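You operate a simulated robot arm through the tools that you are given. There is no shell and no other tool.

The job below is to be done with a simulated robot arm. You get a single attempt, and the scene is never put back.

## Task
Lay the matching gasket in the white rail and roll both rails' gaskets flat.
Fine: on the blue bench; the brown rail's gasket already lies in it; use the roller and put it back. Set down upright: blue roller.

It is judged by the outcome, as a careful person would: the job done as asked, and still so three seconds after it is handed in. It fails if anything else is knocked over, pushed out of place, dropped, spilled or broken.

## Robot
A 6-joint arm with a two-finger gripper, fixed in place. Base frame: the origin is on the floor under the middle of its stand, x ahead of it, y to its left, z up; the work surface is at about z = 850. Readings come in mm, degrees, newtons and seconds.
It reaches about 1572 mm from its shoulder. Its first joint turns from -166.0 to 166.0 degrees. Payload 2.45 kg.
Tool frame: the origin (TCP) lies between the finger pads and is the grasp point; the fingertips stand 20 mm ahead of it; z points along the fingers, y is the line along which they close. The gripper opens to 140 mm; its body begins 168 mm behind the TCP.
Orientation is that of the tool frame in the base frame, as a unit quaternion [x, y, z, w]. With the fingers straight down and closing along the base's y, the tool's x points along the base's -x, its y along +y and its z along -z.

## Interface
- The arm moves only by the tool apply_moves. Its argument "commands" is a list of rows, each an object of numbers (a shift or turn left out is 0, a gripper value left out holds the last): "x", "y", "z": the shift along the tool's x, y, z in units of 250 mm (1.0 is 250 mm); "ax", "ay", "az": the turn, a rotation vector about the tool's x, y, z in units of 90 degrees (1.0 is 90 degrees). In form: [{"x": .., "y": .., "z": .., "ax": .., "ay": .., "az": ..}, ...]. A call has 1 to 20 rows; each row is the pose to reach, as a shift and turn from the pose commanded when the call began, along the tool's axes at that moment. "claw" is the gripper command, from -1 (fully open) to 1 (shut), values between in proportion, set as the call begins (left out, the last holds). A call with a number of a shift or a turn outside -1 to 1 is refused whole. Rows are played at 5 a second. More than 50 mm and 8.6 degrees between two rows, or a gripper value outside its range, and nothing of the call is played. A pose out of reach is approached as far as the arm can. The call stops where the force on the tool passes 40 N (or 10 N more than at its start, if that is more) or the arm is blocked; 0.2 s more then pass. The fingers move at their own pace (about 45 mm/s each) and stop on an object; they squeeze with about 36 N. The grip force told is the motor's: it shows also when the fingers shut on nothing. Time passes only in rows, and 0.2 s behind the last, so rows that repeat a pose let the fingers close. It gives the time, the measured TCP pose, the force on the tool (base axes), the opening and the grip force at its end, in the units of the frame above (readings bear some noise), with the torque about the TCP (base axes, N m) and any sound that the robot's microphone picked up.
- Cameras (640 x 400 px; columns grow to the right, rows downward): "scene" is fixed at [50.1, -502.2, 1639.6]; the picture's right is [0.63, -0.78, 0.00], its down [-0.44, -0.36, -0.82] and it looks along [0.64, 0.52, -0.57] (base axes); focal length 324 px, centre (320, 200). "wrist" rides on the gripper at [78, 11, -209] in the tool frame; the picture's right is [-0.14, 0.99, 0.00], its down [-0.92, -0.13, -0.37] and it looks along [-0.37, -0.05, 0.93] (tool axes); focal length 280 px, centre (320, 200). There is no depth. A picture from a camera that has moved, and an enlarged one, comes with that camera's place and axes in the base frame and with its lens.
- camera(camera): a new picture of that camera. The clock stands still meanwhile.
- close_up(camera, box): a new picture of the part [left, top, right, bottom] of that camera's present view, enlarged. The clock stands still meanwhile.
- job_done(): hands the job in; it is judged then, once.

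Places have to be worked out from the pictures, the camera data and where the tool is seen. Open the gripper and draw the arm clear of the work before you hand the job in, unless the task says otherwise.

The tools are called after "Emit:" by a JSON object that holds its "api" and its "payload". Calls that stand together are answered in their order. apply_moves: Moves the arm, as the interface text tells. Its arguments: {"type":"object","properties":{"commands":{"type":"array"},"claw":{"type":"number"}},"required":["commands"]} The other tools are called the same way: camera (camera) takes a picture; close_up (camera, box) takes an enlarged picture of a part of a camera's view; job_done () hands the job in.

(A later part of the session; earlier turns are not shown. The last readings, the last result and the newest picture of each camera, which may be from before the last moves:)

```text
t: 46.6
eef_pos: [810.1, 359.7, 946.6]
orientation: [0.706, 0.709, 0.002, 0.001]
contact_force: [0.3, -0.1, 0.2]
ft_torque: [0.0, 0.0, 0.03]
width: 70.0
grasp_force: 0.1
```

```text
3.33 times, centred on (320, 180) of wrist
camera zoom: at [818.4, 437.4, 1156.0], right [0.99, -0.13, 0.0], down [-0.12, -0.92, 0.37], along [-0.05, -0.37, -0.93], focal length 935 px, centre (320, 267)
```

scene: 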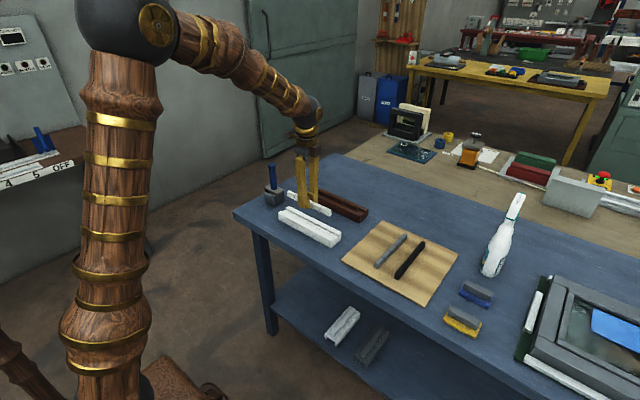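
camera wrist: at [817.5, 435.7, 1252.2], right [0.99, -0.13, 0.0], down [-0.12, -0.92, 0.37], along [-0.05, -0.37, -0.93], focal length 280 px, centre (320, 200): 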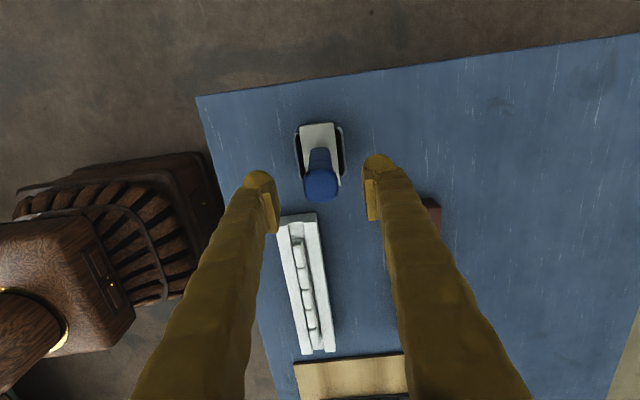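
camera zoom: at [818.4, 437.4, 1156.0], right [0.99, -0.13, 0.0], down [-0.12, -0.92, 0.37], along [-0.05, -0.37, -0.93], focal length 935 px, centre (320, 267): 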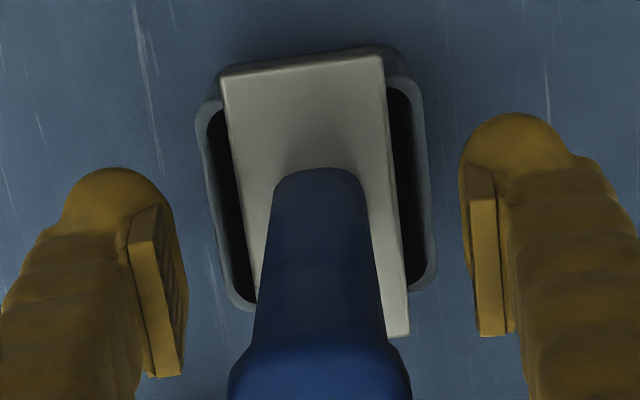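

Tips are ~12 mm above the plate. I lower 8 mm and close on the handle's lower part.

Emit:
{"api": "apply_moves", "payload": {"commands": [{"z": 0.016}, {"z": 0.032}, {"z": 0.032}]}}

Emit:
{"api": "apply_moves", "payload": {"commands": [{"z": 0}, {"z": 0}, {"z": 0}, {"z": 0}, {"z": 0}, {"z": 0}], "claw": 1}}

Emit:
{"api": "close_up", "payload": {"camera": "scene", "box": [250, 160, 306, 202]}}

Emit:
{"api": "close_up", "payload": {"camera": "wrist", "box": [240, 120, 400, 240]}}

```text
t: 47.4
eef_pos: [811.0, 358.9, 939.0]
orientation: [0.705, 0.709, 0.002, 0.001]
contact_force: [0.6, -0.6, -0.1]
ft_torque: [0.04, -0.03, 0.02]
width: 70.1
grasp_force: 0.2
```

```text
t: 48.8
eef_pos: [810.5, 359.0, 939.5]
orientation: [0.705, 0.709, 0.002, 0.001]
contact_force: [0.2, 0.1, 0.8]
ft_torque: [-0.03, 0.06, -0.02]
width: 23.7
grasp_force: 36.1
```

```text
9.52 times, centred on (278, 181) of scene
camera zoom: at [50.1, -502.2, 1639.6], right [0.63, -0.78, 0.0], down [-0.44, -0.36, -0.82], along [0.64, 0.52, -0.57], focal length 3089 px, centre (720, 381)
```

zoom: 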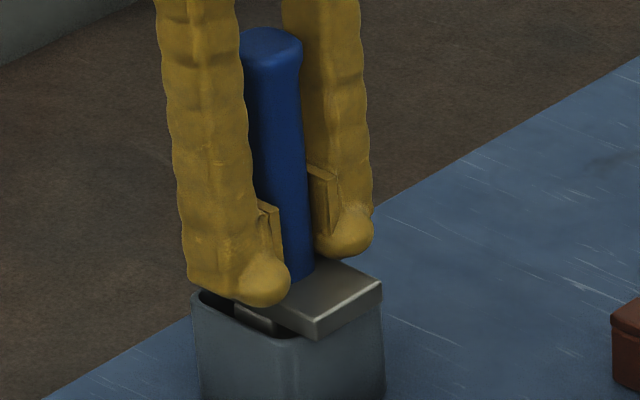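

```text
3.33 times, centred on (320, 180) of wrist
camera zoom: at [818.9, 436.9, 1148.4], right [0.99, -0.13, 0.0], down [-0.12, -0.92, 0.37], along [-0.05, -0.36, -0.93], focal length 935 px, centre (320, 267)
```

zoom: 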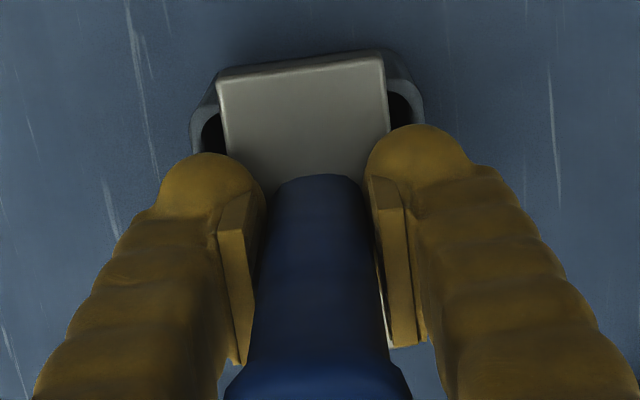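

Handle gripped (23.7 mm, 36 N). I lift straight up in stages, first 30 mm, checking that only the roller comes.

Emit:
{"api": "apply_moves", "payload": {"commands": [{"z": -0.03}, {"z": -0.06}, {"z": -0.09}, {"z": -0.12}, {"z": -0.12}]}}

Emit:
{"api": "close_up", "payload": {"camera": "scene", "box": [250, 150, 306, 206]}}

```text
t: 50.0
eef_pos: [810.3, 360.0, 968.5]
orientation: [0.705, 0.71, 0.001, 0.001]
contact_force: [0.4, -0.4, -1.8]
ft_torque: [0.02, 0.03, 0.01]
width: 23.8
grasp_force: 36.0
```

```text
7.14 times, centred on (278, 178) of scene
camera zoom: at [50.1, -502.2, 1639.6], right [0.63, -0.78, 0.0], down [-0.44, -0.36, -0.82], along [0.64, 0.52, -0.57], focal length 2317 px, centre (620, 357)
```

zoom: 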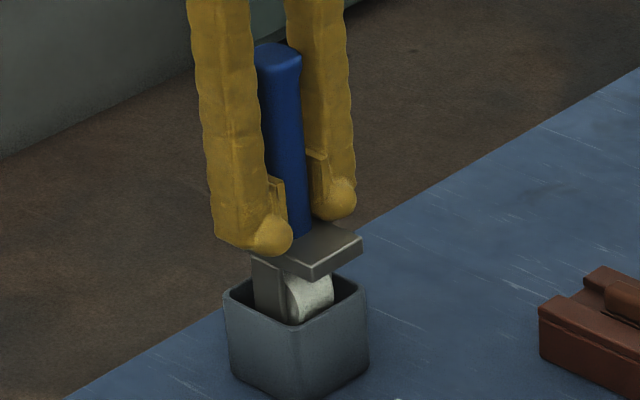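

The roller comes out alone; a white wheel between cheeks appears. I lift another 60 mm and look at the wheel.

Emit:
{"api": "apply_moves", "payload": {"commands": [{"z": -0.06}, {"z": -0.12}, {"z": -0.18}, {"z": -0.24}, {"z": -0.24}]}}

Emit:
{"api": "close_up", "payload": {"camera": "scene", "box": [250, 140, 306, 200]}}

Emit:
{"api": "close_up", "payload": {"camera": "scene", "box": [264, 152, 296, 176]}}

Emit:
{"api": "camera", "payload": {"camera": "wrist"}}

```text
t: 51.2
eef_pos: [808.2, 357.5, 1029.3]
orientation: [0.705, 0.709, 0.001, 0.002]
contact_force: [0.4, 0.1, -2.4]
ft_torque: [-0.01, -0.02, -0.01]
width: 23.6
grasp_force: 35.7
```

```text
6.67 times, centred on (278, 170) of scene
camera zoom: at [50.1, -502.2, 1639.6], right [0.63, -0.78, 0.0], down [-0.44, -0.36, -0.82], along [0.64, 0.52, -0.57], focal length 2163 px, centre (600, 400)
```

zoom: 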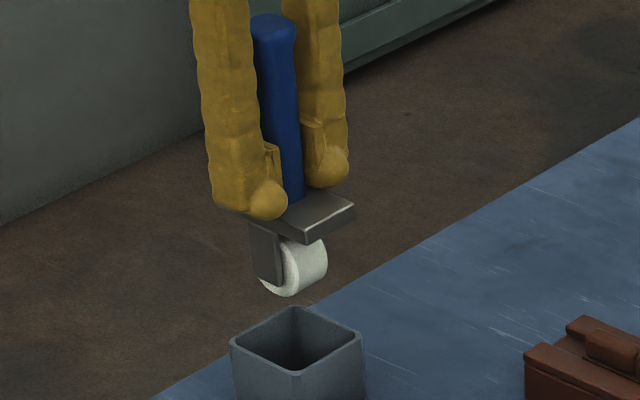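

```text
16.00 times, centred on (280, 164) of scene
camera zoom: at [50.1, -502.2, 1639.6], right [0.63, -0.78, 0.0], down [-0.44, -0.36, -0.82], along [0.64, 0.52, -0.57], focal length 5190 px, centre (960, 776)
```

zoom: 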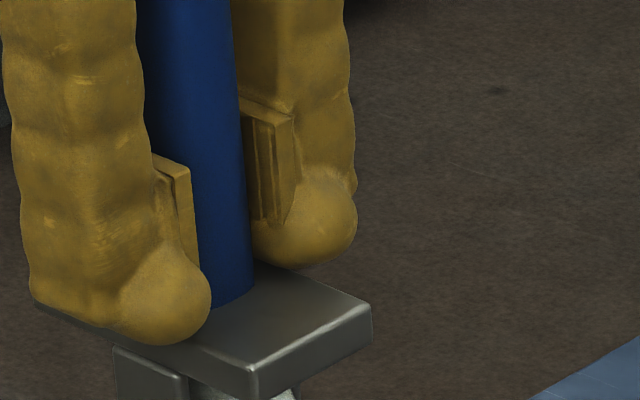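

```text
taken
camera wrist: at [817.8, 435.2, 1238.5], right [0.99, -0.13, 0.0], down [-0.12, -0.92, 0.37], along [-0.05, -0.36, -0.93], focal length 280 px, centre (320, 200)
```

wrist: 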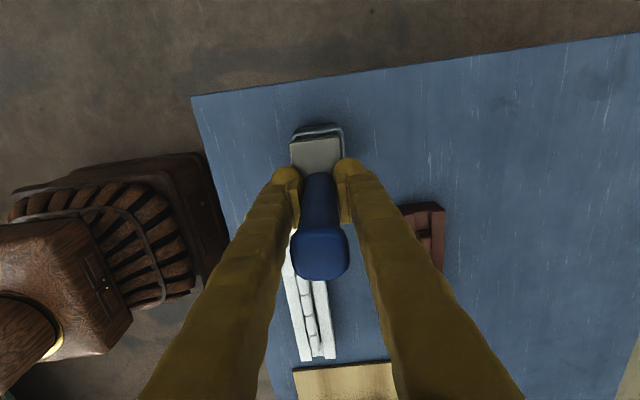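

The wheel seems to have its axis along x already (cheek facing −x, rolling surface facing −y). I zoom in on the wheel to be sure.

Emit:
{"api": "close_up", "payload": {"camera": "scene", "box": [278, 166, 310, 190]}}

```text
16.00 times, centred on (294, 178) of scene
camera zoom: at [50.1, -502.2, 1639.6], right [0.63, -0.78, 0.0], down [-0.44, -0.36, -0.82], along [0.64, 0.52, -0.57], focal length 5190 px, centre (736, 552)
```

zoom: 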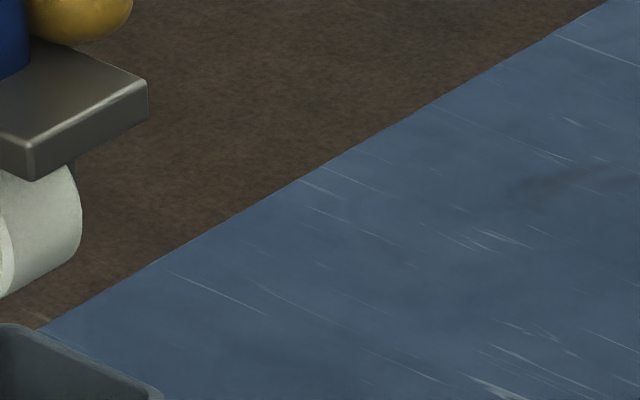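

I re-aim the close-up at the wheel (around pixel 274,180).

Emit:
{"api": "close_up", "payload": {"camera": "scene", "box": [258, 166, 290, 190]}}

```text
16.00 times, centred on (274, 178) of scene
camera zoom: at [50.1, -502.2, 1639.6], right [0.63, -0.78, 0.0], down [-0.44, -0.36, -0.82], along [0.64, 0.52, -0.57], focal length 5190 px, centre (1056, 552)
```

zoom: 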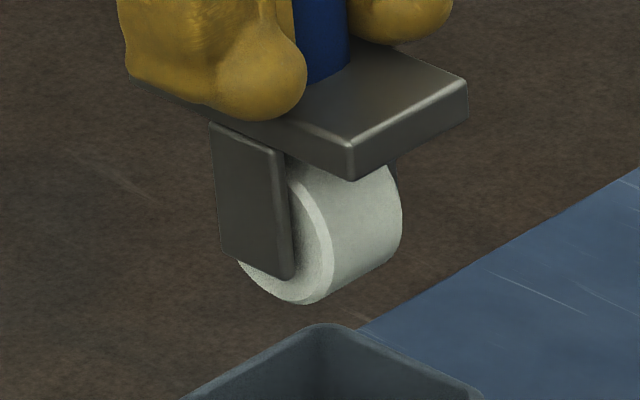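

The wheel's axis is along x, so it already rolls along the rails (y). For a stiffer hold while rolling I'll set it back in its cup, and regrip with the fingers closing along y and tips resting on the plate. First I lower it straight back.

Emit:
{"api": "apply_moves", "payload": {"commands": [{"z": 0.08}, {"z": 0.16}, {"z": 0.24}, {"z": 0.3}, {"z": 0.335}, {"z": 0.335}]}}

Emit:
{"api": "apply_moves", "payload": {"commands": [{"z": 0.008}, {"z": 0.016}, {"z": 0.022}, {"z": 0.022}]}}

Emit:
{"api": "close_up", "payload": {"camera": "scene", "box": [250, 160, 306, 202]}}

```text
t: 52.6
eef_pos: [811.4, 358.6, 942.7]
orientation: [0.706, 0.709, 0.001, 0.002]
contact_force: [-0.2, -0.4, -1.6]
ft_torque: [-0.02, 0.0, 0.02]
width: 23.6
grasp_force: 36.2
```

```text
t: 53.6
eef_pos: [809.8, 358.7, 940.1]
orientation: [0.705, 0.709, 0.001, 0.001]
contact_force: [-0.4, -0.8, -1.9]
ft_torque: [-0.03, 0.02, -0.06]
width: 24.1
grasp_force: 36.0
```

```text
9.52 times, centred on (278, 181) of scene
camera zoom: at [50.1, -502.2, 1639.6], right [0.63, -0.78, 0.0], down [-0.44, -0.36, -0.82], along [0.64, 0.52, -0.57], focal length 3089 px, centre (720, 381)
```

zoom: 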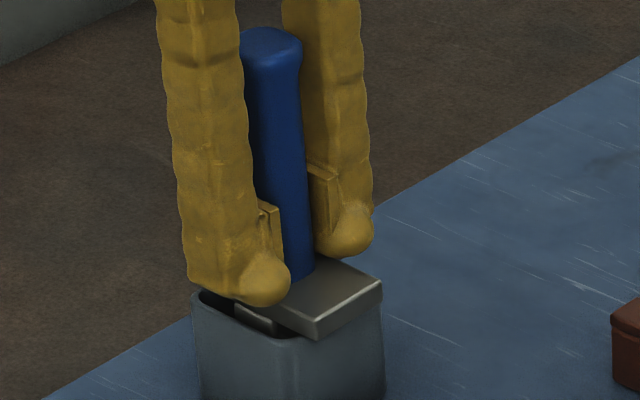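

Back in the cup, about 1 mm from bottom. I lower 1 mm at a time until the weight is taken, then open.

Emit:
{"api": "apply_moves", "payload": {"commands": [{"z": 0.002}, {"z": 0.004}, {"z": 0.004}]}}

```text
t: 54.4
eef_pos: [810.6, 359.2, 938.2]
orientation: [0.705, 0.709, 0.002, 0.002]
contact_force: [-1.1, -0.3, 11.6]
ft_torque: [-0.05, 0.08, -0.03]
width: 23.8
grasp_force: 36.2
```

Roller sits in the cup (11.6 N). I unload slightly and open the gripper around the handle.

Emit:
{"api": "apply_moves", "payload": {"commands": [{"z": -0.002}, {"z": -0.002}]}}

Emit:
{"api": "apply_moves", "payload": {"commands": [{"z": 0}, {"z": 0}, {"z": 0}, {"z": 0}], "claw": 0}}

Emit:
{"api": "close_up", "payload": {"camera": "scene", "box": [250, 160, 306, 202]}}

```text
t: 55.0
eef_pos: [811.3, 358.9, 939.1]
orientation: [0.705, 0.709, 0.001, 0.001]
contact_force: [4.1, -5.2, 15.6]
ft_torque: [-0.12, -0.04, 0.0]
width: 23.4
grasp_force: 36.5
```

```text
t: 56.0
eef_pos: [810.7, 359.5, 936.8]
orientation: [0.705, 0.709, 0.001, 0.001]
contact_force: [0.3, 0.4, -0.3]
ft_torque: [0.01, 0.0, -0.02]
width: 70.2
grasp_force: 0.2
```

```text
9.52 times, centred on (278, 181) of scene
camera zoom: at [50.1, -502.2, 1639.6], right [0.63, -0.78, 0.0], down [-0.44, -0.36, -0.82], along [0.64, 0.52, -0.57], focal length 3089 px, centre (720, 381)
```

zoom: 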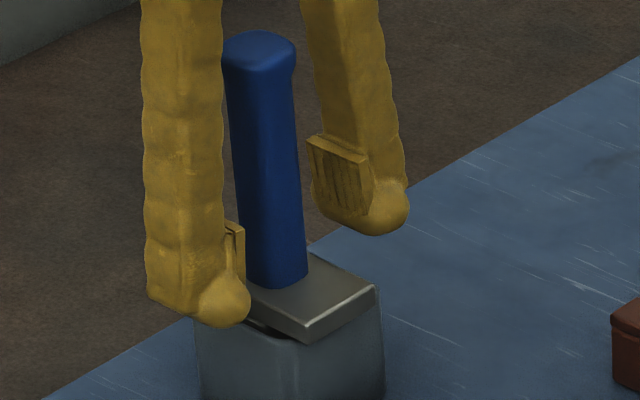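

The roller stands upright in the cup, shifted a few mm toward −x but free. I rise 10 mm and turn the gripper −90° about the handle.

Emit:
{"api": "apply_moves", "payload": {"commands": [{"z": -0.04}, {"z": -0.04, "az": -0.083}, {"z": -0.04, "az": -0.166}, {"z": -0.04, "az": -0.249}, {"z": -0.04, "az": -0.332}, {"z": -0.04, "az": -0.415}, {"z": -0.04, "az": -0.498}, {"z": -0.04, "az": -0.581}, {"z": -0.04, "az": -0.664}, {"z": -0.04, "az": -0.747}, {"z": -0.04, "az": -0.83}, {"z": -0.04, "az": -0.913}, {"z": -0.04, "az": -0.996}, {"z": -0.04, "az": -0.996}]}}

Emit:
{"api": "camera", "payload": {"camera": "wrist"}}

Emit:
{"api": "close_up", "payload": {"camera": "wrist", "box": [240, 110, 400, 230]}}

Emit:
{"api": "close_up", "payload": {"camera": "scene", "box": [250, 160, 306, 202]}}

```text
t: 59.0
eef_pos: [810.8, 358.7, 948.3]
orientation: [-0.001, 1.0, 0.001, 0.001]
contact_force: [0.0, 0.5, 0.9]
ft_torque: [0.01, -0.01, -0.01]
width: 70.3
grasp_force: 0.1
```

```text
taken
camera wrist: at [730.7, 369.6, 1158.0], right [0.14, 0.99, 0.0], down [0.92, -0.13, 0.37], along [0.37, -0.05, -0.93], focal length 280 px, centre (320, 200)
```

wrist: 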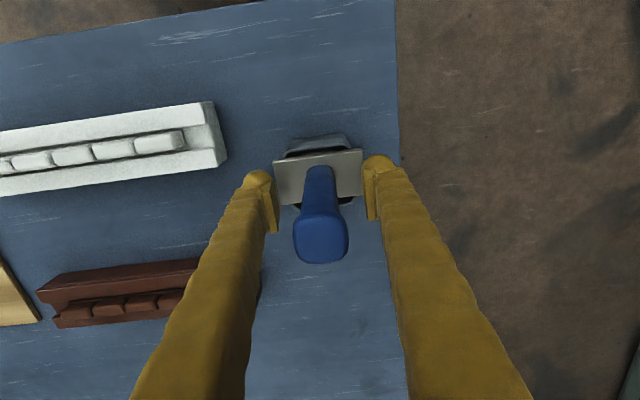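

```text
3.33 times, centred on (320, 170) of wrist
camera zoom: at [730.7, 369.6, 1158.0], right [0.14, 0.99, 0.0], down [0.92, -0.13, 0.37], along [0.37, -0.05, -0.93], focal length 935 px, centre (320, 300)
```

zoom: 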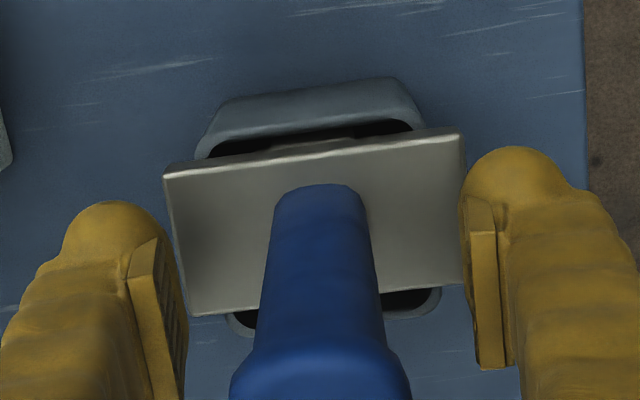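

```text
9.52 times, centred on (278, 181) of scene
camera zoom: at [50.1, -502.2, 1639.6], right [0.63, -0.78, 0.0], down [-0.44, -0.36, -0.82], along [0.64, 0.52, -0.57], focal length 3089 px, centre (720, 381)
```

zoom: 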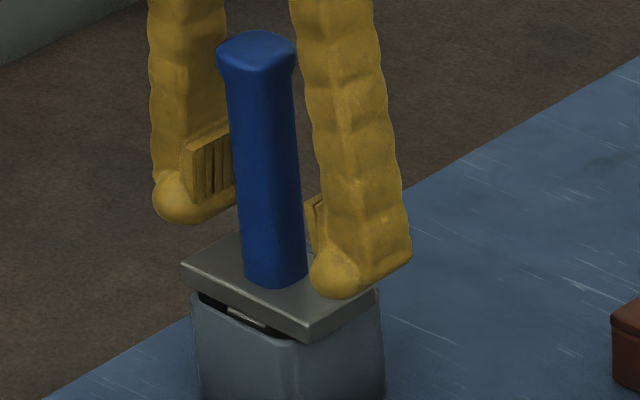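

The handle is about 4 mm to −x of the tool axis. I centre on it, narrow the opening to ~34 mm so the tips stand over the plate, and lower toward the plate.

Emit:
{"api": "apply_moves", "payload": {"commands": [{"x": 0.008}, {"x": 0.016}, {"x": 0.016}, {"x": 0.016, "z": 0.016}, {"x": 0.016, "z": 0.032}, {"x": 0.016, "z": 0.032}], "claw": 0.51}}

Emit:
{"api": "close_up", "payload": {"camera": "scene", "box": [256, 170, 298, 200]}}

Emit:
{"api": "close_up", "payload": {"camera": "wrist", "box": [240, 110, 400, 230]}}

```text
t: 60.4
eef_pos: [806.7, 359.6, 940.2]
orientation: [-0.001, 1.0, 0.0, 0.002]
contact_force: [-0.7, -0.7, 0.6]
ft_torque: [0.04, 0.01, 0.02]
width: 34.2
grasp_force: 0.1
```

```text
13.33 times, centred on (277, 185) of scene
camera zoom: at [50.1, -502.2, 1639.6], right [0.63, -0.78, 0.0], down [-0.44, -0.36, -0.82], along [0.64, 0.52, -0.57], focal length 4325 px, centre (893, 400)
```

zoom: 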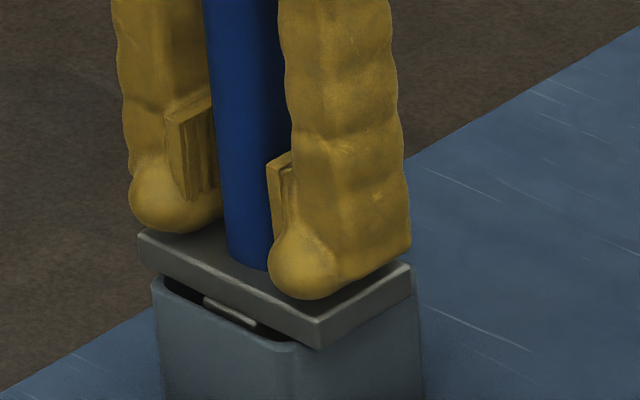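

```text
3.33 times, centred on (320, 170) of wrist
camera zoom: at [726.1, 370.1, 1149.8], right [0.14, 0.99, 0.0], down [0.92, -0.13, 0.37], along [0.37, -0.05, -0.93], focal length 935 px, centre (320, 300)
```

zoom: 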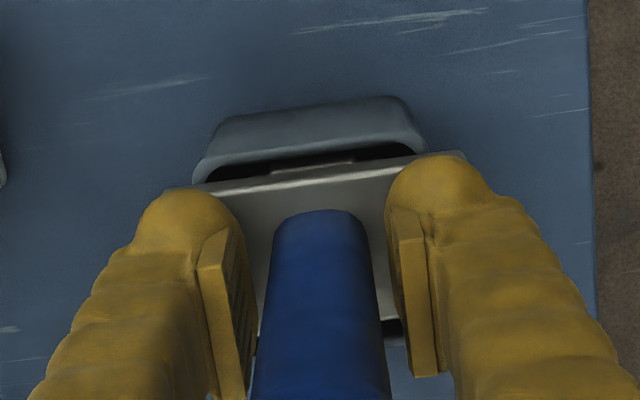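

The fingertips are just above the plate; I step down 1 mm at a time to find contact.

Emit:
{"api": "apply_moves", "payload": {"commands": [{"z": 0.004}, {"z": 0.008}, {"z": 0.008}]}}

```text
t: 61.2
eef_pos: [806.5, 358.5, 939.8]
orientation: [-0.001, 1.0, 0.0, 0.002]
contact_force: [-0.2, 0.2, 1.6]
ft_torque: [0.0, 0.02, 0.0]
width: 34.6
grasp_force: 0.0
```

Slight 1.6 N; one more millimetre.

Emit:
{"api": "apply_moves", "payload": {"commands": [{"z": 0.002}, {"z": 0.004}, {"z": 0.004}]}}

```text
t: 62.0
eef_pos: [807.6, 358.6, 938.5]
orientation: [0.0, 1.0, 0.001, 0.002]
contact_force: [-1.4, -2.4, 20.5]
ft_torque: [-0.08, 0.05, 0.05]
width: 34.3
grasp_force: 0.1
```

Tips touch the plate at TCP z≈938. I unload 0.75 mm and close on the handle.

Emit:
{"api": "apply_moves", "payload": {"commands": [{"z": -0.003}, {"z": -0.003}]}}

Emit:
{"api": "apply_moves", "payload": {"commands": [{"z": 0}, {"z": 0}, {"z": 0}, {"z": 0}], "claw": 1}}

Emit:
{"api": "close_up", "payload": {"camera": "scene", "box": [256, 170, 298, 200]}}

Emit:
{"api": "camera", "payload": {"camera": "wrist"}}

Emit:
{"api": "close_up", "payload": {"camera": "wrist", "box": [240, 110, 400, 230]}}

```text
t: 62.6
eef_pos: [805.7, 358.4, 938.8]
orientation: [0.0, 1.0, 0.0, 0.002]
contact_force: [4.7, 2.8, 13.9]
ft_torque: [0.02, -0.08, 0.0]
width: 34.1
grasp_force: 0.0
```

```text
t: 63.6
eef_pos: [806.9, 358.0, 939.5]
orientation: [0.001, 1.0, 0.0, 0.002]
contact_force: [-3.2, 5.1, 20.1]
ft_torque: [0.0, 0.16, -0.05]
width: 23.7
grasp_force: 36.0
```

```text
13.33 times, centred on (277, 185) of scene
camera zoom: at [50.1, -502.2, 1639.6], right [0.63, -0.78, 0.0], down [-0.44, -0.36, -0.82], along [0.64, 0.52, -0.57], focal length 4325 px, centre (893, 400)
```

zoom: 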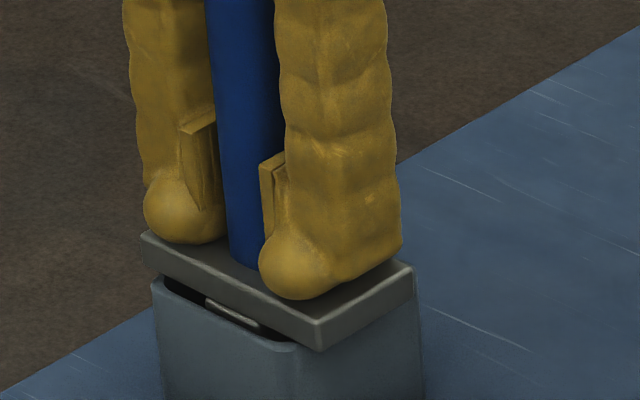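

```text
taken
camera wrist: at [726.2, 369.2, 1148.0], right [0.14, 0.99, 0.0], down [0.92, -0.13, 0.37], along [0.37, -0.05, -0.93], focal length 280 px, centre (320, 200)
```

wrist: 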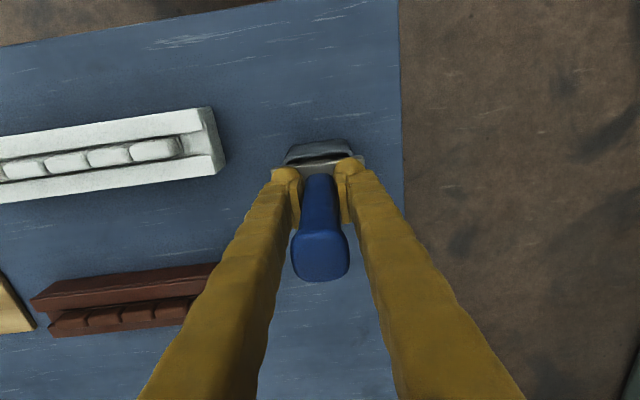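

```text
3.33 times, centred on (320, 170) of wrist
camera zoom: at [726.2, 369.2, 1148.0], right [0.14, 0.99, 0.0], down [0.92, -0.13, 0.37], along [0.37, -0.05, -0.93], focal length 935 px, centre (320, 300)
```

zoom: 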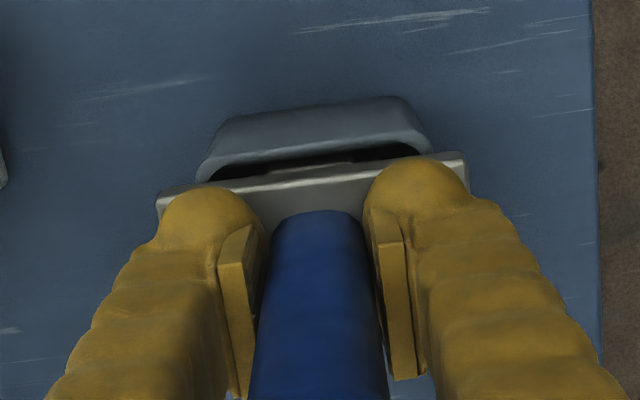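

Firm grip with tips on the plate. I lift the roller out of the cup (80 mm) and carry it above the +y end segment of the white gasket.

Emit:
{"api": "apply_moves", "payload": {"commands": [{"z": -0.05}, {"z": -0.12}, {"z": -0.22}, {"z": -0.32}, {"x": 0.047, "y": -0.15, "z": -0.32}, {"x": 0.094, "y": -0.3, "z": -0.32}, {"x": 0.141, "y": -0.45, "z": -0.32}, {"x": 0.189, "y": -0.602, "z": -0.32}, {"x": 0.189, "y": -0.602, "z": -0.24}, {"x": 0.189, "y": -0.602, "z": -0.24}]}}

Emit:
{"api": "close_up", "payload": {"camera": "scene", "box": [260, 160, 356, 250]}}

Emit:
{"api": "camera", "payload": {"camera": "wrist"}}

Emit:
{"api": "close_up", "payload": {"camera": "scene", "box": [275, 180, 315, 210]}}

```text
t: 65.8
eef_pos: [758.8, 208.7, 997.4]
orientation: [0.0, 1.0, 0.001, 0.001]
contact_force: [0.4, -0.3, -0.9]
ft_torque: [0.02, 0.03, -0.01]
width: 23.8
grasp_force: 35.4
```

```text
4.44 times, centred on (308, 205) of scene
camera zoom: at [50.1, -502.2, 1639.6], right [0.63, -0.78, 0.0], down [-0.44, -0.36, -0.82], along [0.64, 0.52, -0.57], focal length 1442 px, centre (373, 178)
```

zoom: 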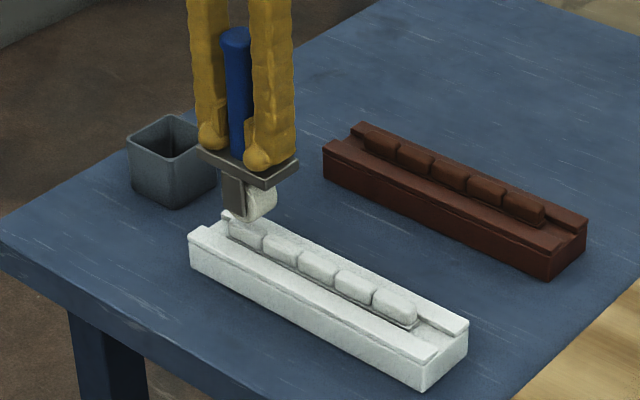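

```text
taken
camera wrist: at [678.5, 219.5, 1207.5], right [0.14, 0.99, 0.0], down [0.92, -0.13, 0.37], along [0.37, -0.05, -0.93], focal length 280 px, centre (320, 200)
```

wrist: 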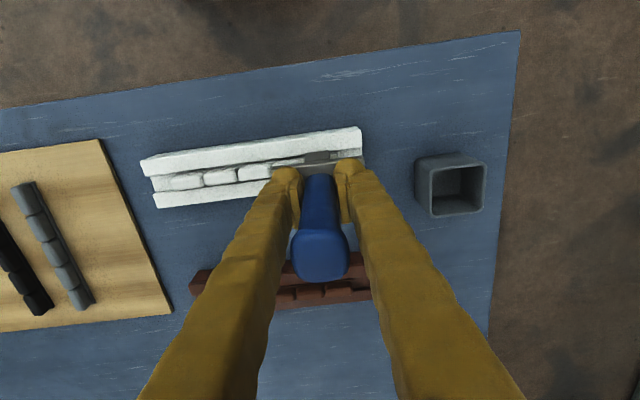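

```text
13.33 times, centred on (295, 195) of scene
camera zoom: at [50.1, -502.2, 1639.6], right [0.63, -0.78, 0.0], down [-0.44, -0.36, -0.82], along [0.64, 0.52, -0.57], focal length 4325 px, centre (653, 267)
```

zoom: 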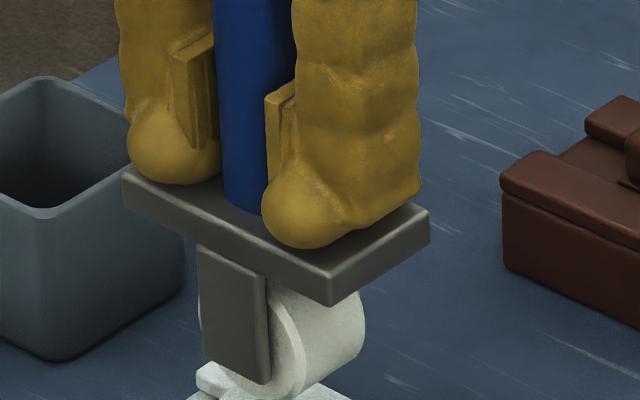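

The wheel stands over the first segment. I lower 16 mm, then proceed carefully.

Emit:
{"api": "apply_moves", "payload": {"commands": [{"z": 0.02}, {"z": 0.04}, {"z": 0.055}, {"z": 0.064}, {"z": 0.064}]}}

Emit:
{"api": "close_up", "payload": {"camera": "scene", "box": [278, 186, 326, 222]}}

```text
t: 67.0
eef_pos: [760.2, 208.7, 986.5]
orientation: [0.0, 1.0, 0.0, 0.003]
contact_force: [-3.5, -0.7, 12.6]
ft_torque: [0.0, 0.35, -0.02]
width: 23.6
grasp_force: 36.4
stopped in row 5: the force on the tool passed its limit at 42 N (the readings are from after the stop); the commanded pose is now the measured one
```

```text
11.11 times, centred on (302, 204) of scene
camera zoom: at [50.1, -502.2, 1639.6], right [0.63, -0.78, 0.0], down [-0.44, -0.36, -0.82], along [0.64, 0.52, -0.57], focal length 3604 px, centre (520, 156)
```

zoom: 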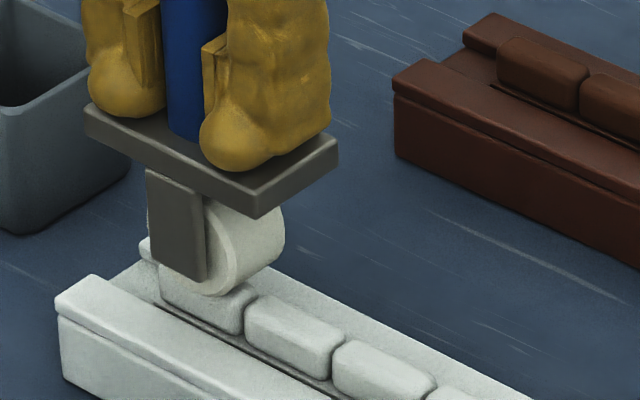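

Contact with the segment at TCP z≈986 (42 N peak, now 12.6 N). I look closer to see whether the segment has been pressed down.

Emit:
{"api": "apply_moves", "payload": {"commands": [{"z": 0}, {"z": 0}]}}

Emit:
{"api": "close_up", "payload": {"camera": "scene", "box": [284, 196, 316, 220]}}

Emit:
{"api": "close_up", "payload": {"camera": "scene", "box": [290, 200, 346, 242]}}

```text
t: 67.6
eef_pos: [760.5, 208.9, 985.7]
orientation: [0.0, 1.0, 0.001, 0.003]
contact_force: [-0.3, 0.5, 18.3]
ft_torque: [-0.01, 0.03, -0.02]
width: 23.4
grasp_force: 35.9
```

```text
16.00 times, centred on (300, 208) of scene
camera zoom: at [50.1, -502.2, 1639.6], right [0.63, -0.78, 0.0], down [-0.44, -0.36, -0.82], along [0.64, 0.52, -0.57], focal length 5190 px, centre (640, 72)
```

zoom: 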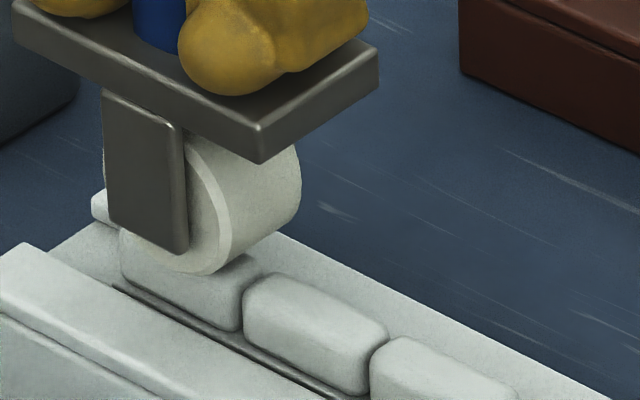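

```text
9.52 times, centred on (318, 221) of scene
camera zoom: at [50.1, -502.2, 1639.6], right [0.63, -0.78, 0.0], down [-0.44, -0.36, -0.82], along [0.64, 0.52, -0.57], focal length 3089 px, centre (339, 0)
```

zoom: 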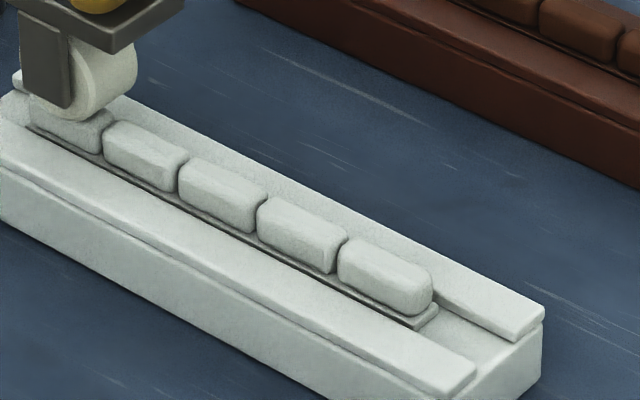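

At 18 N static the segment isn't visibly down yet. I press further in small steps (1 mm), watching force.

Emit:
{"api": "apply_moves", "payload": {"commands": [{"z": 0.002}, {"z": 0.004}, {"z": 0.004}, {"z": 0.004}]}}

Emit:
{"api": "close_up", "payload": {"camera": "scene", "box": [284, 196, 316, 220]}}

```text
t: 68.4
eef_pos: [761.6, 209.6, 985.1]
orientation: [-0.001, 1.0, 0.001, 0.004]
contact_force: [-3.1, 0.4, 12.1]
ft_torque: [-0.01, 0.34, 0.01]
width: 23.4
grasp_force: 35.4
stopped in row 3: the force on the tool passed its limit at 41 N (the readings are from after the stop); the commanded pose is now the measured one
```

```text
16.00 times, centred on (300, 208) of scene
camera zoom: at [50.1, -502.2, 1639.6], right [0.63, -0.78, 0.0], down [-0.44, -0.36, -0.82], along [0.64, 0.52, -0.57], focal length 5190 px, centre (640, 72)
```

zoom: 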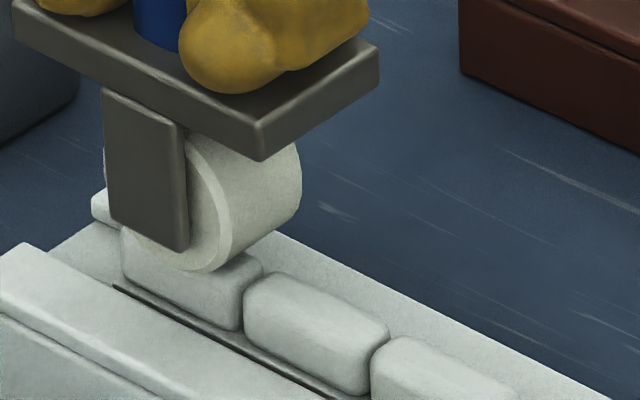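

It is stiff: about 25–30 N per mm. I hold roughly 30 N for two seconds to see whether the segment yields slowly.

Emit:
{"api": "apply_moves", "payload": {"commands": [{"z": 0.001}, {"z": 0.002}, {"z": 0.002}, {"z": 0.002}, {"z": 0.002}, {"z": 0.002}, {"z": 0.002}, {"z": 0.002}, {"z": 0.002}, {"z": 0.002}]}}

Emit:
{"api": "close_up", "payload": {"camera": "scene", "box": [284, 196, 316, 220]}}

```text
t: 70.6
eef_pos: [760.8, 208.7, 985.2]
orientation: [0.0, 1.0, 0.001, 0.005]
contact_force: [0.9, 0.4, 33.6]
ft_torque: [0.02, 0.0, -0.01]
width: 23.8
grasp_force: 35.6
```

```text
16.00 times, centred on (300, 208) of scene
camera zoom: at [50.1, -502.2, 1639.6], right [0.63, -0.78, 0.0], down [-0.44, -0.36, -0.82], along [0.64, 0.52, -0.57], focal length 5190 px, centre (640, 72)
```

zoom: 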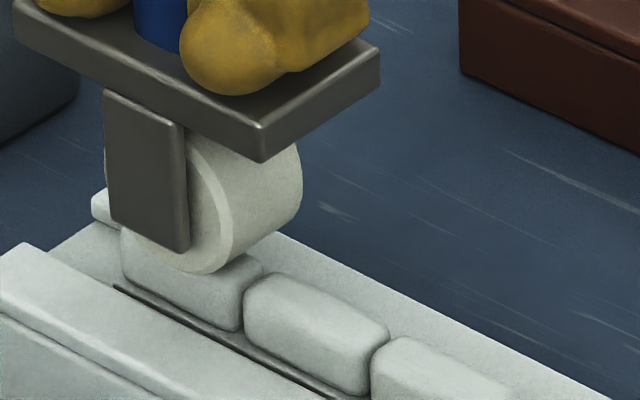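

Even 33.6 N static doesn't move it, so pressing alone isn't doing it. I fix a small tool tilt, ease to a moderate force, and try an actual rolling motion over the first segments.

Emit:
{"api": "apply_moves", "payload": {"commands": [{"z": -0.004}, {"z": -0.012}, {"z": -0.012, "ay": 0.006}, {"z": -0.012, "ay": 0.006}]}}

Emit:
{"api": "close_up", "payload": {"camera": "scene", "box": [278, 186, 326, 222]}}

Emit:
{"api": "close_up", "payload": {"camera": "wrist", "box": [200, 110, 400, 230]}}

```text
t: 71.6
eef_pos: [760.7, 208.9, 987.0]
orientation: [0.0, 1.0, 0.001, -0.002]
contact_force: [1.0, -0.4, -1.5]
ft_torque: [0.01, 0.01, 0.02]
width: 23.7
grasp_force: 36.3
```

```text
11.11 times, centred on (302, 204) of scene
camera zoom: at [50.1, -502.2, 1639.6], right [0.63, -0.78, 0.0], down [-0.44, -0.36, -0.82], along [0.64, 0.52, -0.57], focal length 3604 px, centre (520, 156)
```

zoom: 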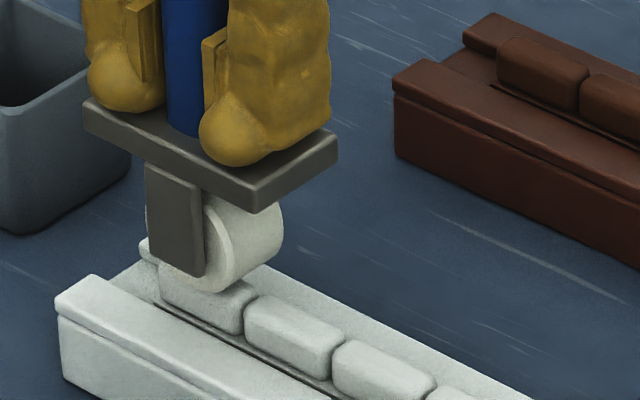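

```text
3.20 times, centred on (300, 170) of wrist
camera zoom: at [681.4, 219.2, 1196.7], right [0.14, 0.99, 0.0], down [0.92, -0.13, 0.37], along [0.36, -0.05, -0.93], focal length 897 px, centre (384, 296)
```

zoom: 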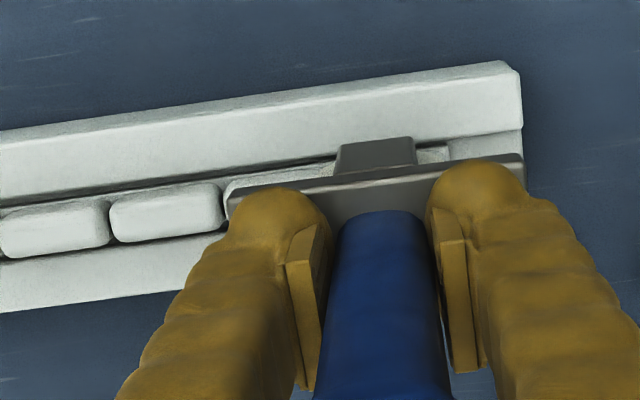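

Free of contact again. Now I lower to a light press and roll along −y over the first two segments.

Emit:
{"api": "apply_moves", "payload": {"commands": [{"z": 0.005}, {"z": 0.009}, {"z": 0.009, "y": -0.02}, {"z": 0.009, "y": -0.05}, {"z": 0.009, "y": -0.08}, {"z": 0.009, "y": -0.11}, {"z": 0.009, "y": -0.14}, {"z": 0.009, "y": -0.17}, {"z": 0.009, "y": -0.2}, {"z": 0.009, "y": -0.23}]}}

Emit:
{"api": "close_up", "payload": {"camera": "scene", "box": [278, 180, 342, 228]}}

Emit:
{"api": "close_up", "payload": {"camera": "wrist", "box": [200, 110, 440, 230]}}

```text
t: 73.8
eef_pos: [760.0, 151.5, 985.3]
orientation: [0.0, 1.0, 0.001, -0.001]
contact_force: [1.3, -0.1, 10.8]
ft_torque: [0.01, -0.15, 0.01]
width: 23.9
grasp_force: 35.9
```

```text
8.33 times, centred on (310, 204) of scene
camera zoom: at [50.1, -502.2, 1639.6], right [0.63, -0.78, 0.0], down [-0.44, -0.36, -0.82], along [0.64, 0.52, -0.57], focal length 2703 px, centre (403, 167)
```

zoom: 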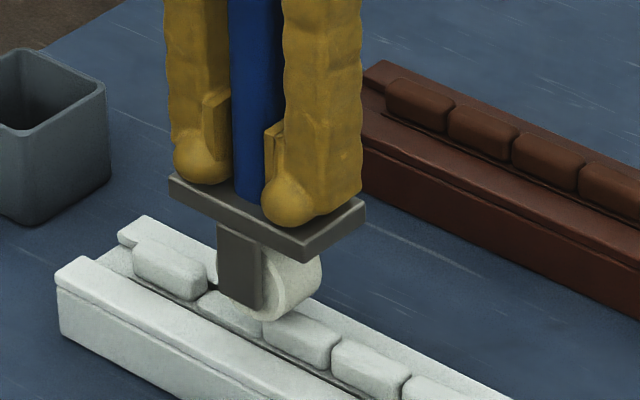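

```text
2.67 times, centred on (320, 170) of wrist
camera zoom: at [680.6, 161.9, 1195.0], right [0.14, 0.99, 0.0], down [0.92, -0.13, 0.37], along [0.36, -0.05, -0.93], focal length 748 px, centre (320, 280)
```

zoom: 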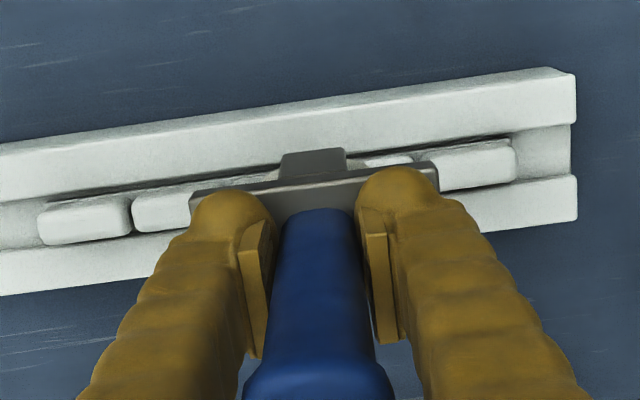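

Segment 2 looks lower after rolling over it. I zoom in to confirm.

Emit:
{"api": "close_up", "payload": {"camera": "scene", "box": [286, 204, 318, 228]}}

Emit:
{"api": "close_up", "payload": {"camera": "wrist", "box": [220, 130, 400, 200]}}

```text
16.00 times, centred on (302, 216) of scene
camera zoom: at [50.1, -502.2, 1639.6], right [0.63, -0.78, 0.0], down [-0.44, -0.36, -0.82], along [0.64, 0.52, -0.57], focal length 5190 px, centre (608, -56)
```

zoom: 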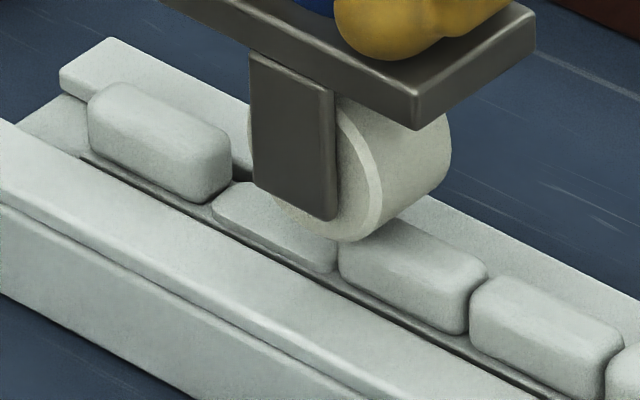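

```text
3.56 times, centred on (310, 165) of wrist
camera zoom: at [680.6, 161.9, 1195.0], right [0.14, 0.99, 0.0], down [0.92, -0.13, 0.37], along [0.36, -0.05, -0.93], focal length 997 px, centre (356, 324)
```

zoom: 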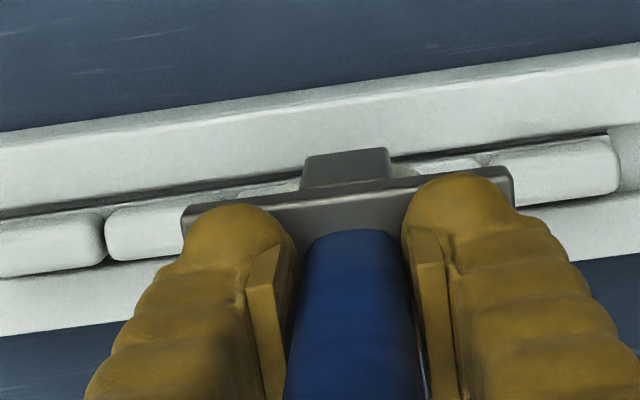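

Segment 2 is flattened by rolling across it completely; segment 1 was only rolled halfway. I continue rolling at about the same press over segments 3–5 off the −y end.

Emit:
{"api": "apply_moves", "payload": {"commands": [{"z": 0.001, "y": -0.02}, {"z": 0.001, "y": -0.05}, {"z": 0.001, "y": -0.08}, {"z": 0.001, "y": -0.11}, {"z": 0.001, "y": -0.14}, {"z": 0.001, "y": -0.17}, {"z": 0.001, "y": -0.2}, {"z": 0.001, "y": -0.23}, {"z": 0.001, "y": -0.26}, {"z": 0.001, "y": -0.29}, {"z": 0.001, "y": -0.32}, {"z": 0.001, "y": -0.35}, {"z": 0.001, "y": -0.38}, {"z": 0.001, "y": -0.41}, {"z": 0.001, "y": -0.44}, {"z": 0.001, "y": -0.47}, {"z": 0.001, "y": -0.5}, {"z": 0.001, "y": -0.52}]}}

Emit:
{"api": "close_up", "payload": {"camera": "scene", "box": [270, 180, 350, 240]}}

Emit:
{"api": "camera", "payload": {"camera": "wrist"}}

```text
t: 77.6
eef_pos: [760.8, 21.3, 983.0]
orientation: [0.001, 1.0, 0.001, -0.001]
contact_force: [-0.2, -0.1, -1.0]
ft_torque: [-0.01, -0.02, -0.04]
width: 23.7
grasp_force: 36.0
```

```text
6.67 times, centred on (310, 210) of scene
camera zoom: at [50.1, -502.2, 1639.6], right [0.63, -0.78, 0.0], down [-0.44, -0.36, -0.82], along [0.64, 0.52, -0.57], focal length 2163 px, centre (387, 133)
```

zoom: 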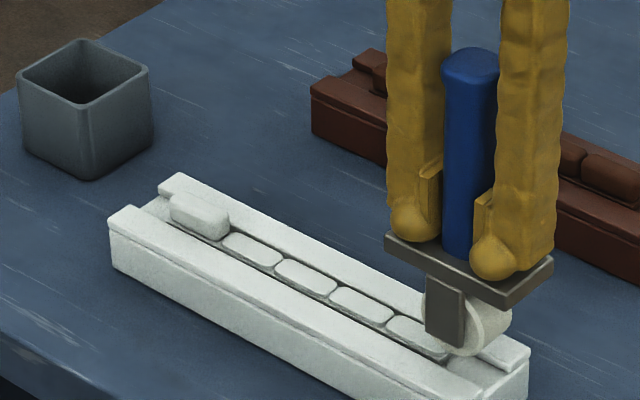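

```text
taken
camera wrist: at [681.3, 31.6, 1193.0], right [0.14, 0.99, 0.0], down [0.92, -0.13, 0.37], along [0.36, -0.05, -0.93], focal length 280 px, centre (320, 200)
```

wrist: 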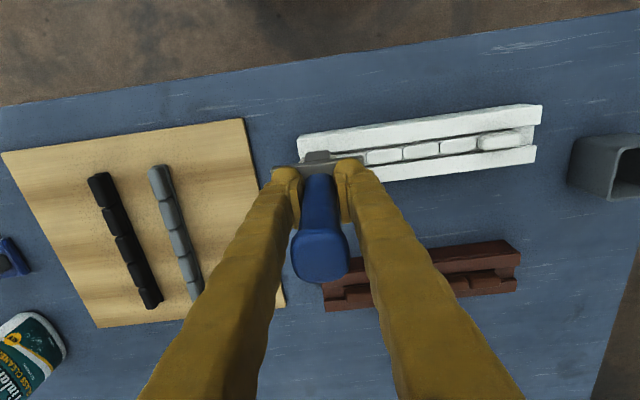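

Segments 2–5 are flat. I lift, go beyond the +y end and roll back over segment 1 in the same way.

Emit:
{"api": "apply_moves", "payload": {"commands": [{"z": -0.08}, {"z": -0.08, "y": 0.18}, {"z": -0.08, "y": 0.36}, {"z": -0.08, "y": 0.54}, {"z": -0.08, "y": 0.72}, {"z": -0.08, "y": 0.89}, {"z": -0.04, "y": 0.89}, {"z": 0, "y": 0.89}, {"y": 0.87}, {"y": 0.84}, {"y": 0.81}, {"y": 0.78}, {"y": 0.75}, {"y": 0.72}, {"y": 0.69}, {"y": 0.66}, {"y": 0.63}, {"y": 0.6}]}}

Emit:
{"api": "close_up", "payload": {"camera": "scene", "box": [270, 180, 350, 240]}}

```text
t: 81.4
eef_pos: [761.4, 172.8, 984.5]
orientation: [-0.001, 1.0, 0.001, 0.0]
contact_force: [0.2, 0.3, -1.1]
ft_torque: [-0.06, -0.01, -0.02]
width: 23.9
grasp_force: 36.0
```

```text
6.67 times, centred on (310, 210) of scene
camera zoom: at [50.1, -502.2, 1639.6], right [0.63, -0.78, 0.0], down [-0.44, -0.36, -0.82], along [0.64, 0.52, -0.57], focal length 2163 px, centre (387, 133)
```

zoom: 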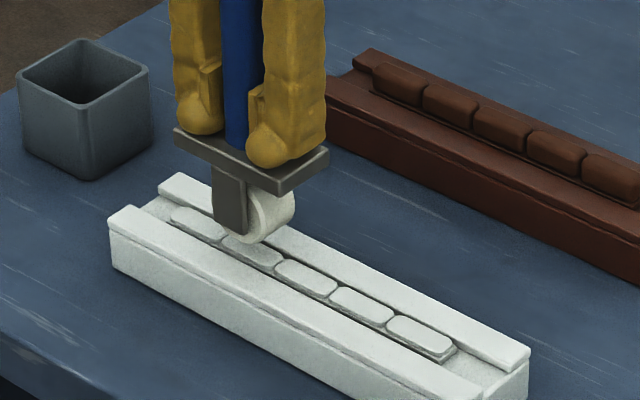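

The white gasket is now flat over its whole length. I raise the roller and carry it over to the brown rail's +y end, then check alignment there.

Emit:
{"api": "apply_moves", "payload": {"commands": [{"z": -0.08}, {"z": -0.16}, {"x": -0.144, "y": 0.056, "z": -0.16}, {"x": -0.288, "y": 0.112, "z": -0.16}, {"x": -0.432, "y": 0.168, "z": -0.16}, {"x": -0.576, "y": 0.224, "z": -0.16}, {"x": -0.721, "y": 0.28, "z": -0.16}, {"x": -0.721, "y": 0.28, "z": -0.16}]}}

Emit:
{"api": "camera", "payload": {"camera": "wrist"}}

Emit:
{"api": "close_up", "payload": {"camera": "scene", "box": [270, 160, 380, 242]}}

Emit:
{"api": "close_up", "payload": {"camera": "wrist", "box": [160, 90, 400, 230]}}

```text
t: 83.2
eef_pos: [942.5, 241.6, 1024.1]
orientation: [-0.001, 1.0, 0.001, -0.001]
contact_force: [-0.2, -0.4, -0.7]
ft_torque: [0.0, 0.0, -0.04]
width: 23.5
grasp_force: 36.1
```

```text
taken
camera wrist: at [863.2, 251.4, 1233.1], right [0.14, 0.99, 0.0], down [0.92, -0.13, 0.37], along [0.36, -0.05, -0.93], focal length 280 px, centre (320, 200)
```

wrist: 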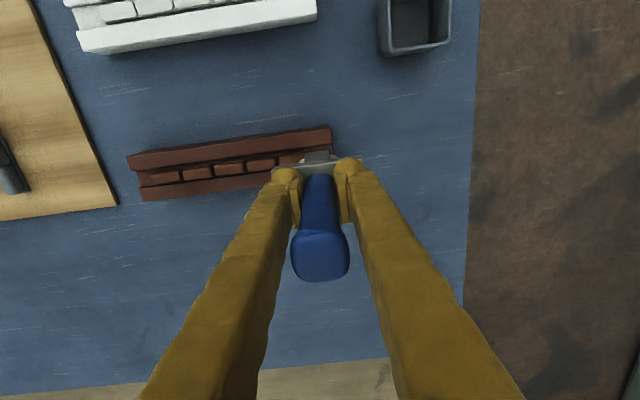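

```text
4.88 times, centred on (325, 201) of scene
camera zoom: at [50.1, -502.2, 1639.6], right [0.63, -0.78, 0.0], down [-0.44, -0.36, -0.82], along [0.64, 0.52, -0.57], focal length 1582 px, centre (296, 195)
```

zoom: 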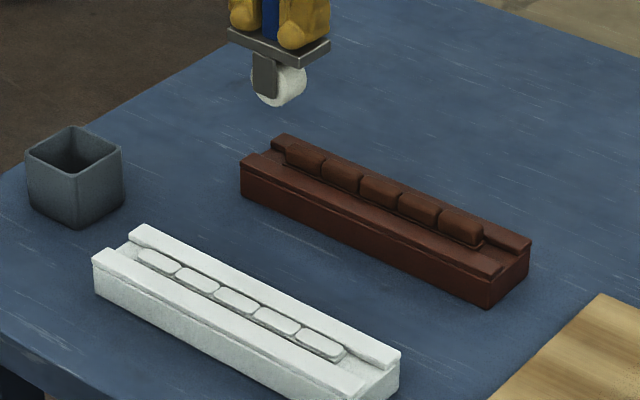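

```text
2.67 times, centred on (280, 160) of wrist
camera zoom: at [863.2, 251.4, 1233.1], right [0.14, 0.99, 0.0], down [0.92, -0.13, 0.37], along [0.36, -0.05, -0.93], focal length 748 px, centre (427, 307)
```

zoom: 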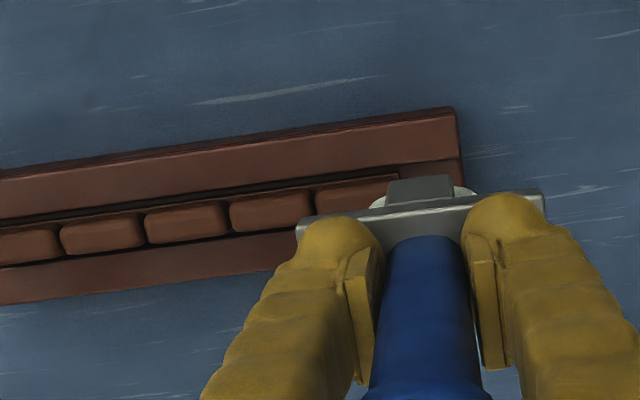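

The brown rail is parallel and its gasket still raised; the tool is ~3 mm too far in +x. I correct that, lower to the same height as on the white rail, and roll −y over the first segments.

Emit:
{"api": "apply_moves", "payload": {"commands": [{"x": 0.012, "z": 0.06}, {"x": 0.012, "z": 0.11}, {"x": 0.012, "z": 0.145}, {"x": 0.012, "z": 0.16}, {"x": 0.012, "z": 0.16, "y": -0.02}, {"x": 0.012, "z": 0.16, "y": -0.05}, {"x": 0.012, "z": 0.16, "y": -0.08}, {"x": 0.012, "z": 0.16, "y": -0.11}, {"x": 0.012, "z": 0.16, "y": -0.14}, {"x": 0.012, "z": 0.16, "y": -0.17}, {"x": 0.012, "z": 0.16, "y": -0.2}, {"x": 0.012, "z": 0.16, "y": -0.23}, {"x": 0.012, "z": 0.16, "y": -0.26}, {"x": 0.012, "z": 0.16, "y": -0.29}]}}

Emit:
{"api": "close_up", "payload": {"camera": "scene", "box": [300, 165, 380, 225]}}

Emit:
{"api": "close_up", "payload": {"camera": "wrist", "box": [160, 90, 480, 230]}}

```text
t: 86.2
eef_pos: [937.2, 169.9, 985.9]
orientation: [0.0, 1.0, 0.001, 0.001]
contact_force: [3.2, 0.4, 29.9]
ft_torque: [0.01, -0.34, 0.0]
width: 23.5
grasp_force: 35.6
```

```text
6.67 times, centred on (340, 195) of scene
camera zoom: at [50.1, -502.2, 1639.6], right [0.63, -0.78, 0.0], down [-0.44, -0.36, -0.82], along [0.64, 0.52, -0.57], focal length 2163 px, centre (187, 233)
```

zoom: 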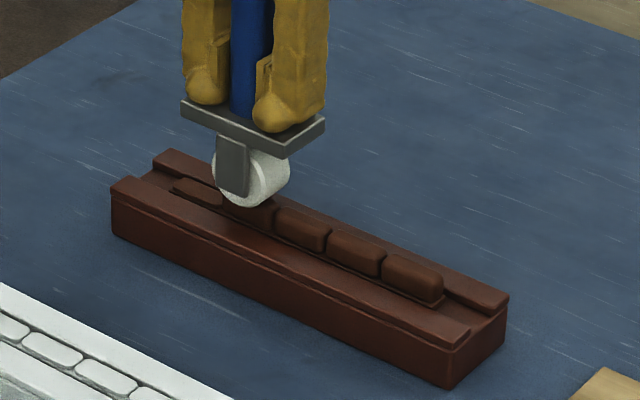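

```text
2.00 times, centred on (320, 160) of wrist
camera zoom: at [858.8, 179.1, 1194.6], right [0.14, 0.99, 0.0], down [0.92, -0.13, 0.37], along [0.36, -0.05, -0.93], focal length 561 px, centre (320, 280)
```

zoom: 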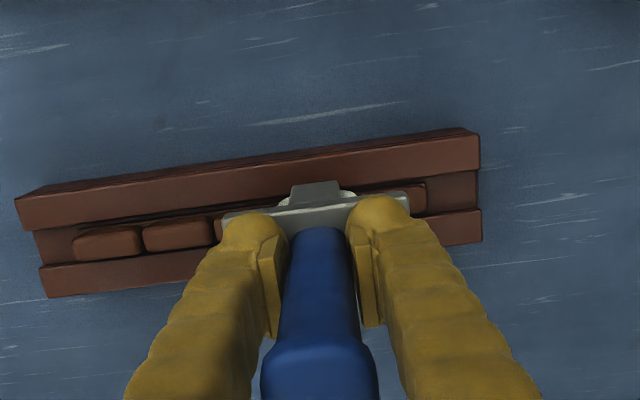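

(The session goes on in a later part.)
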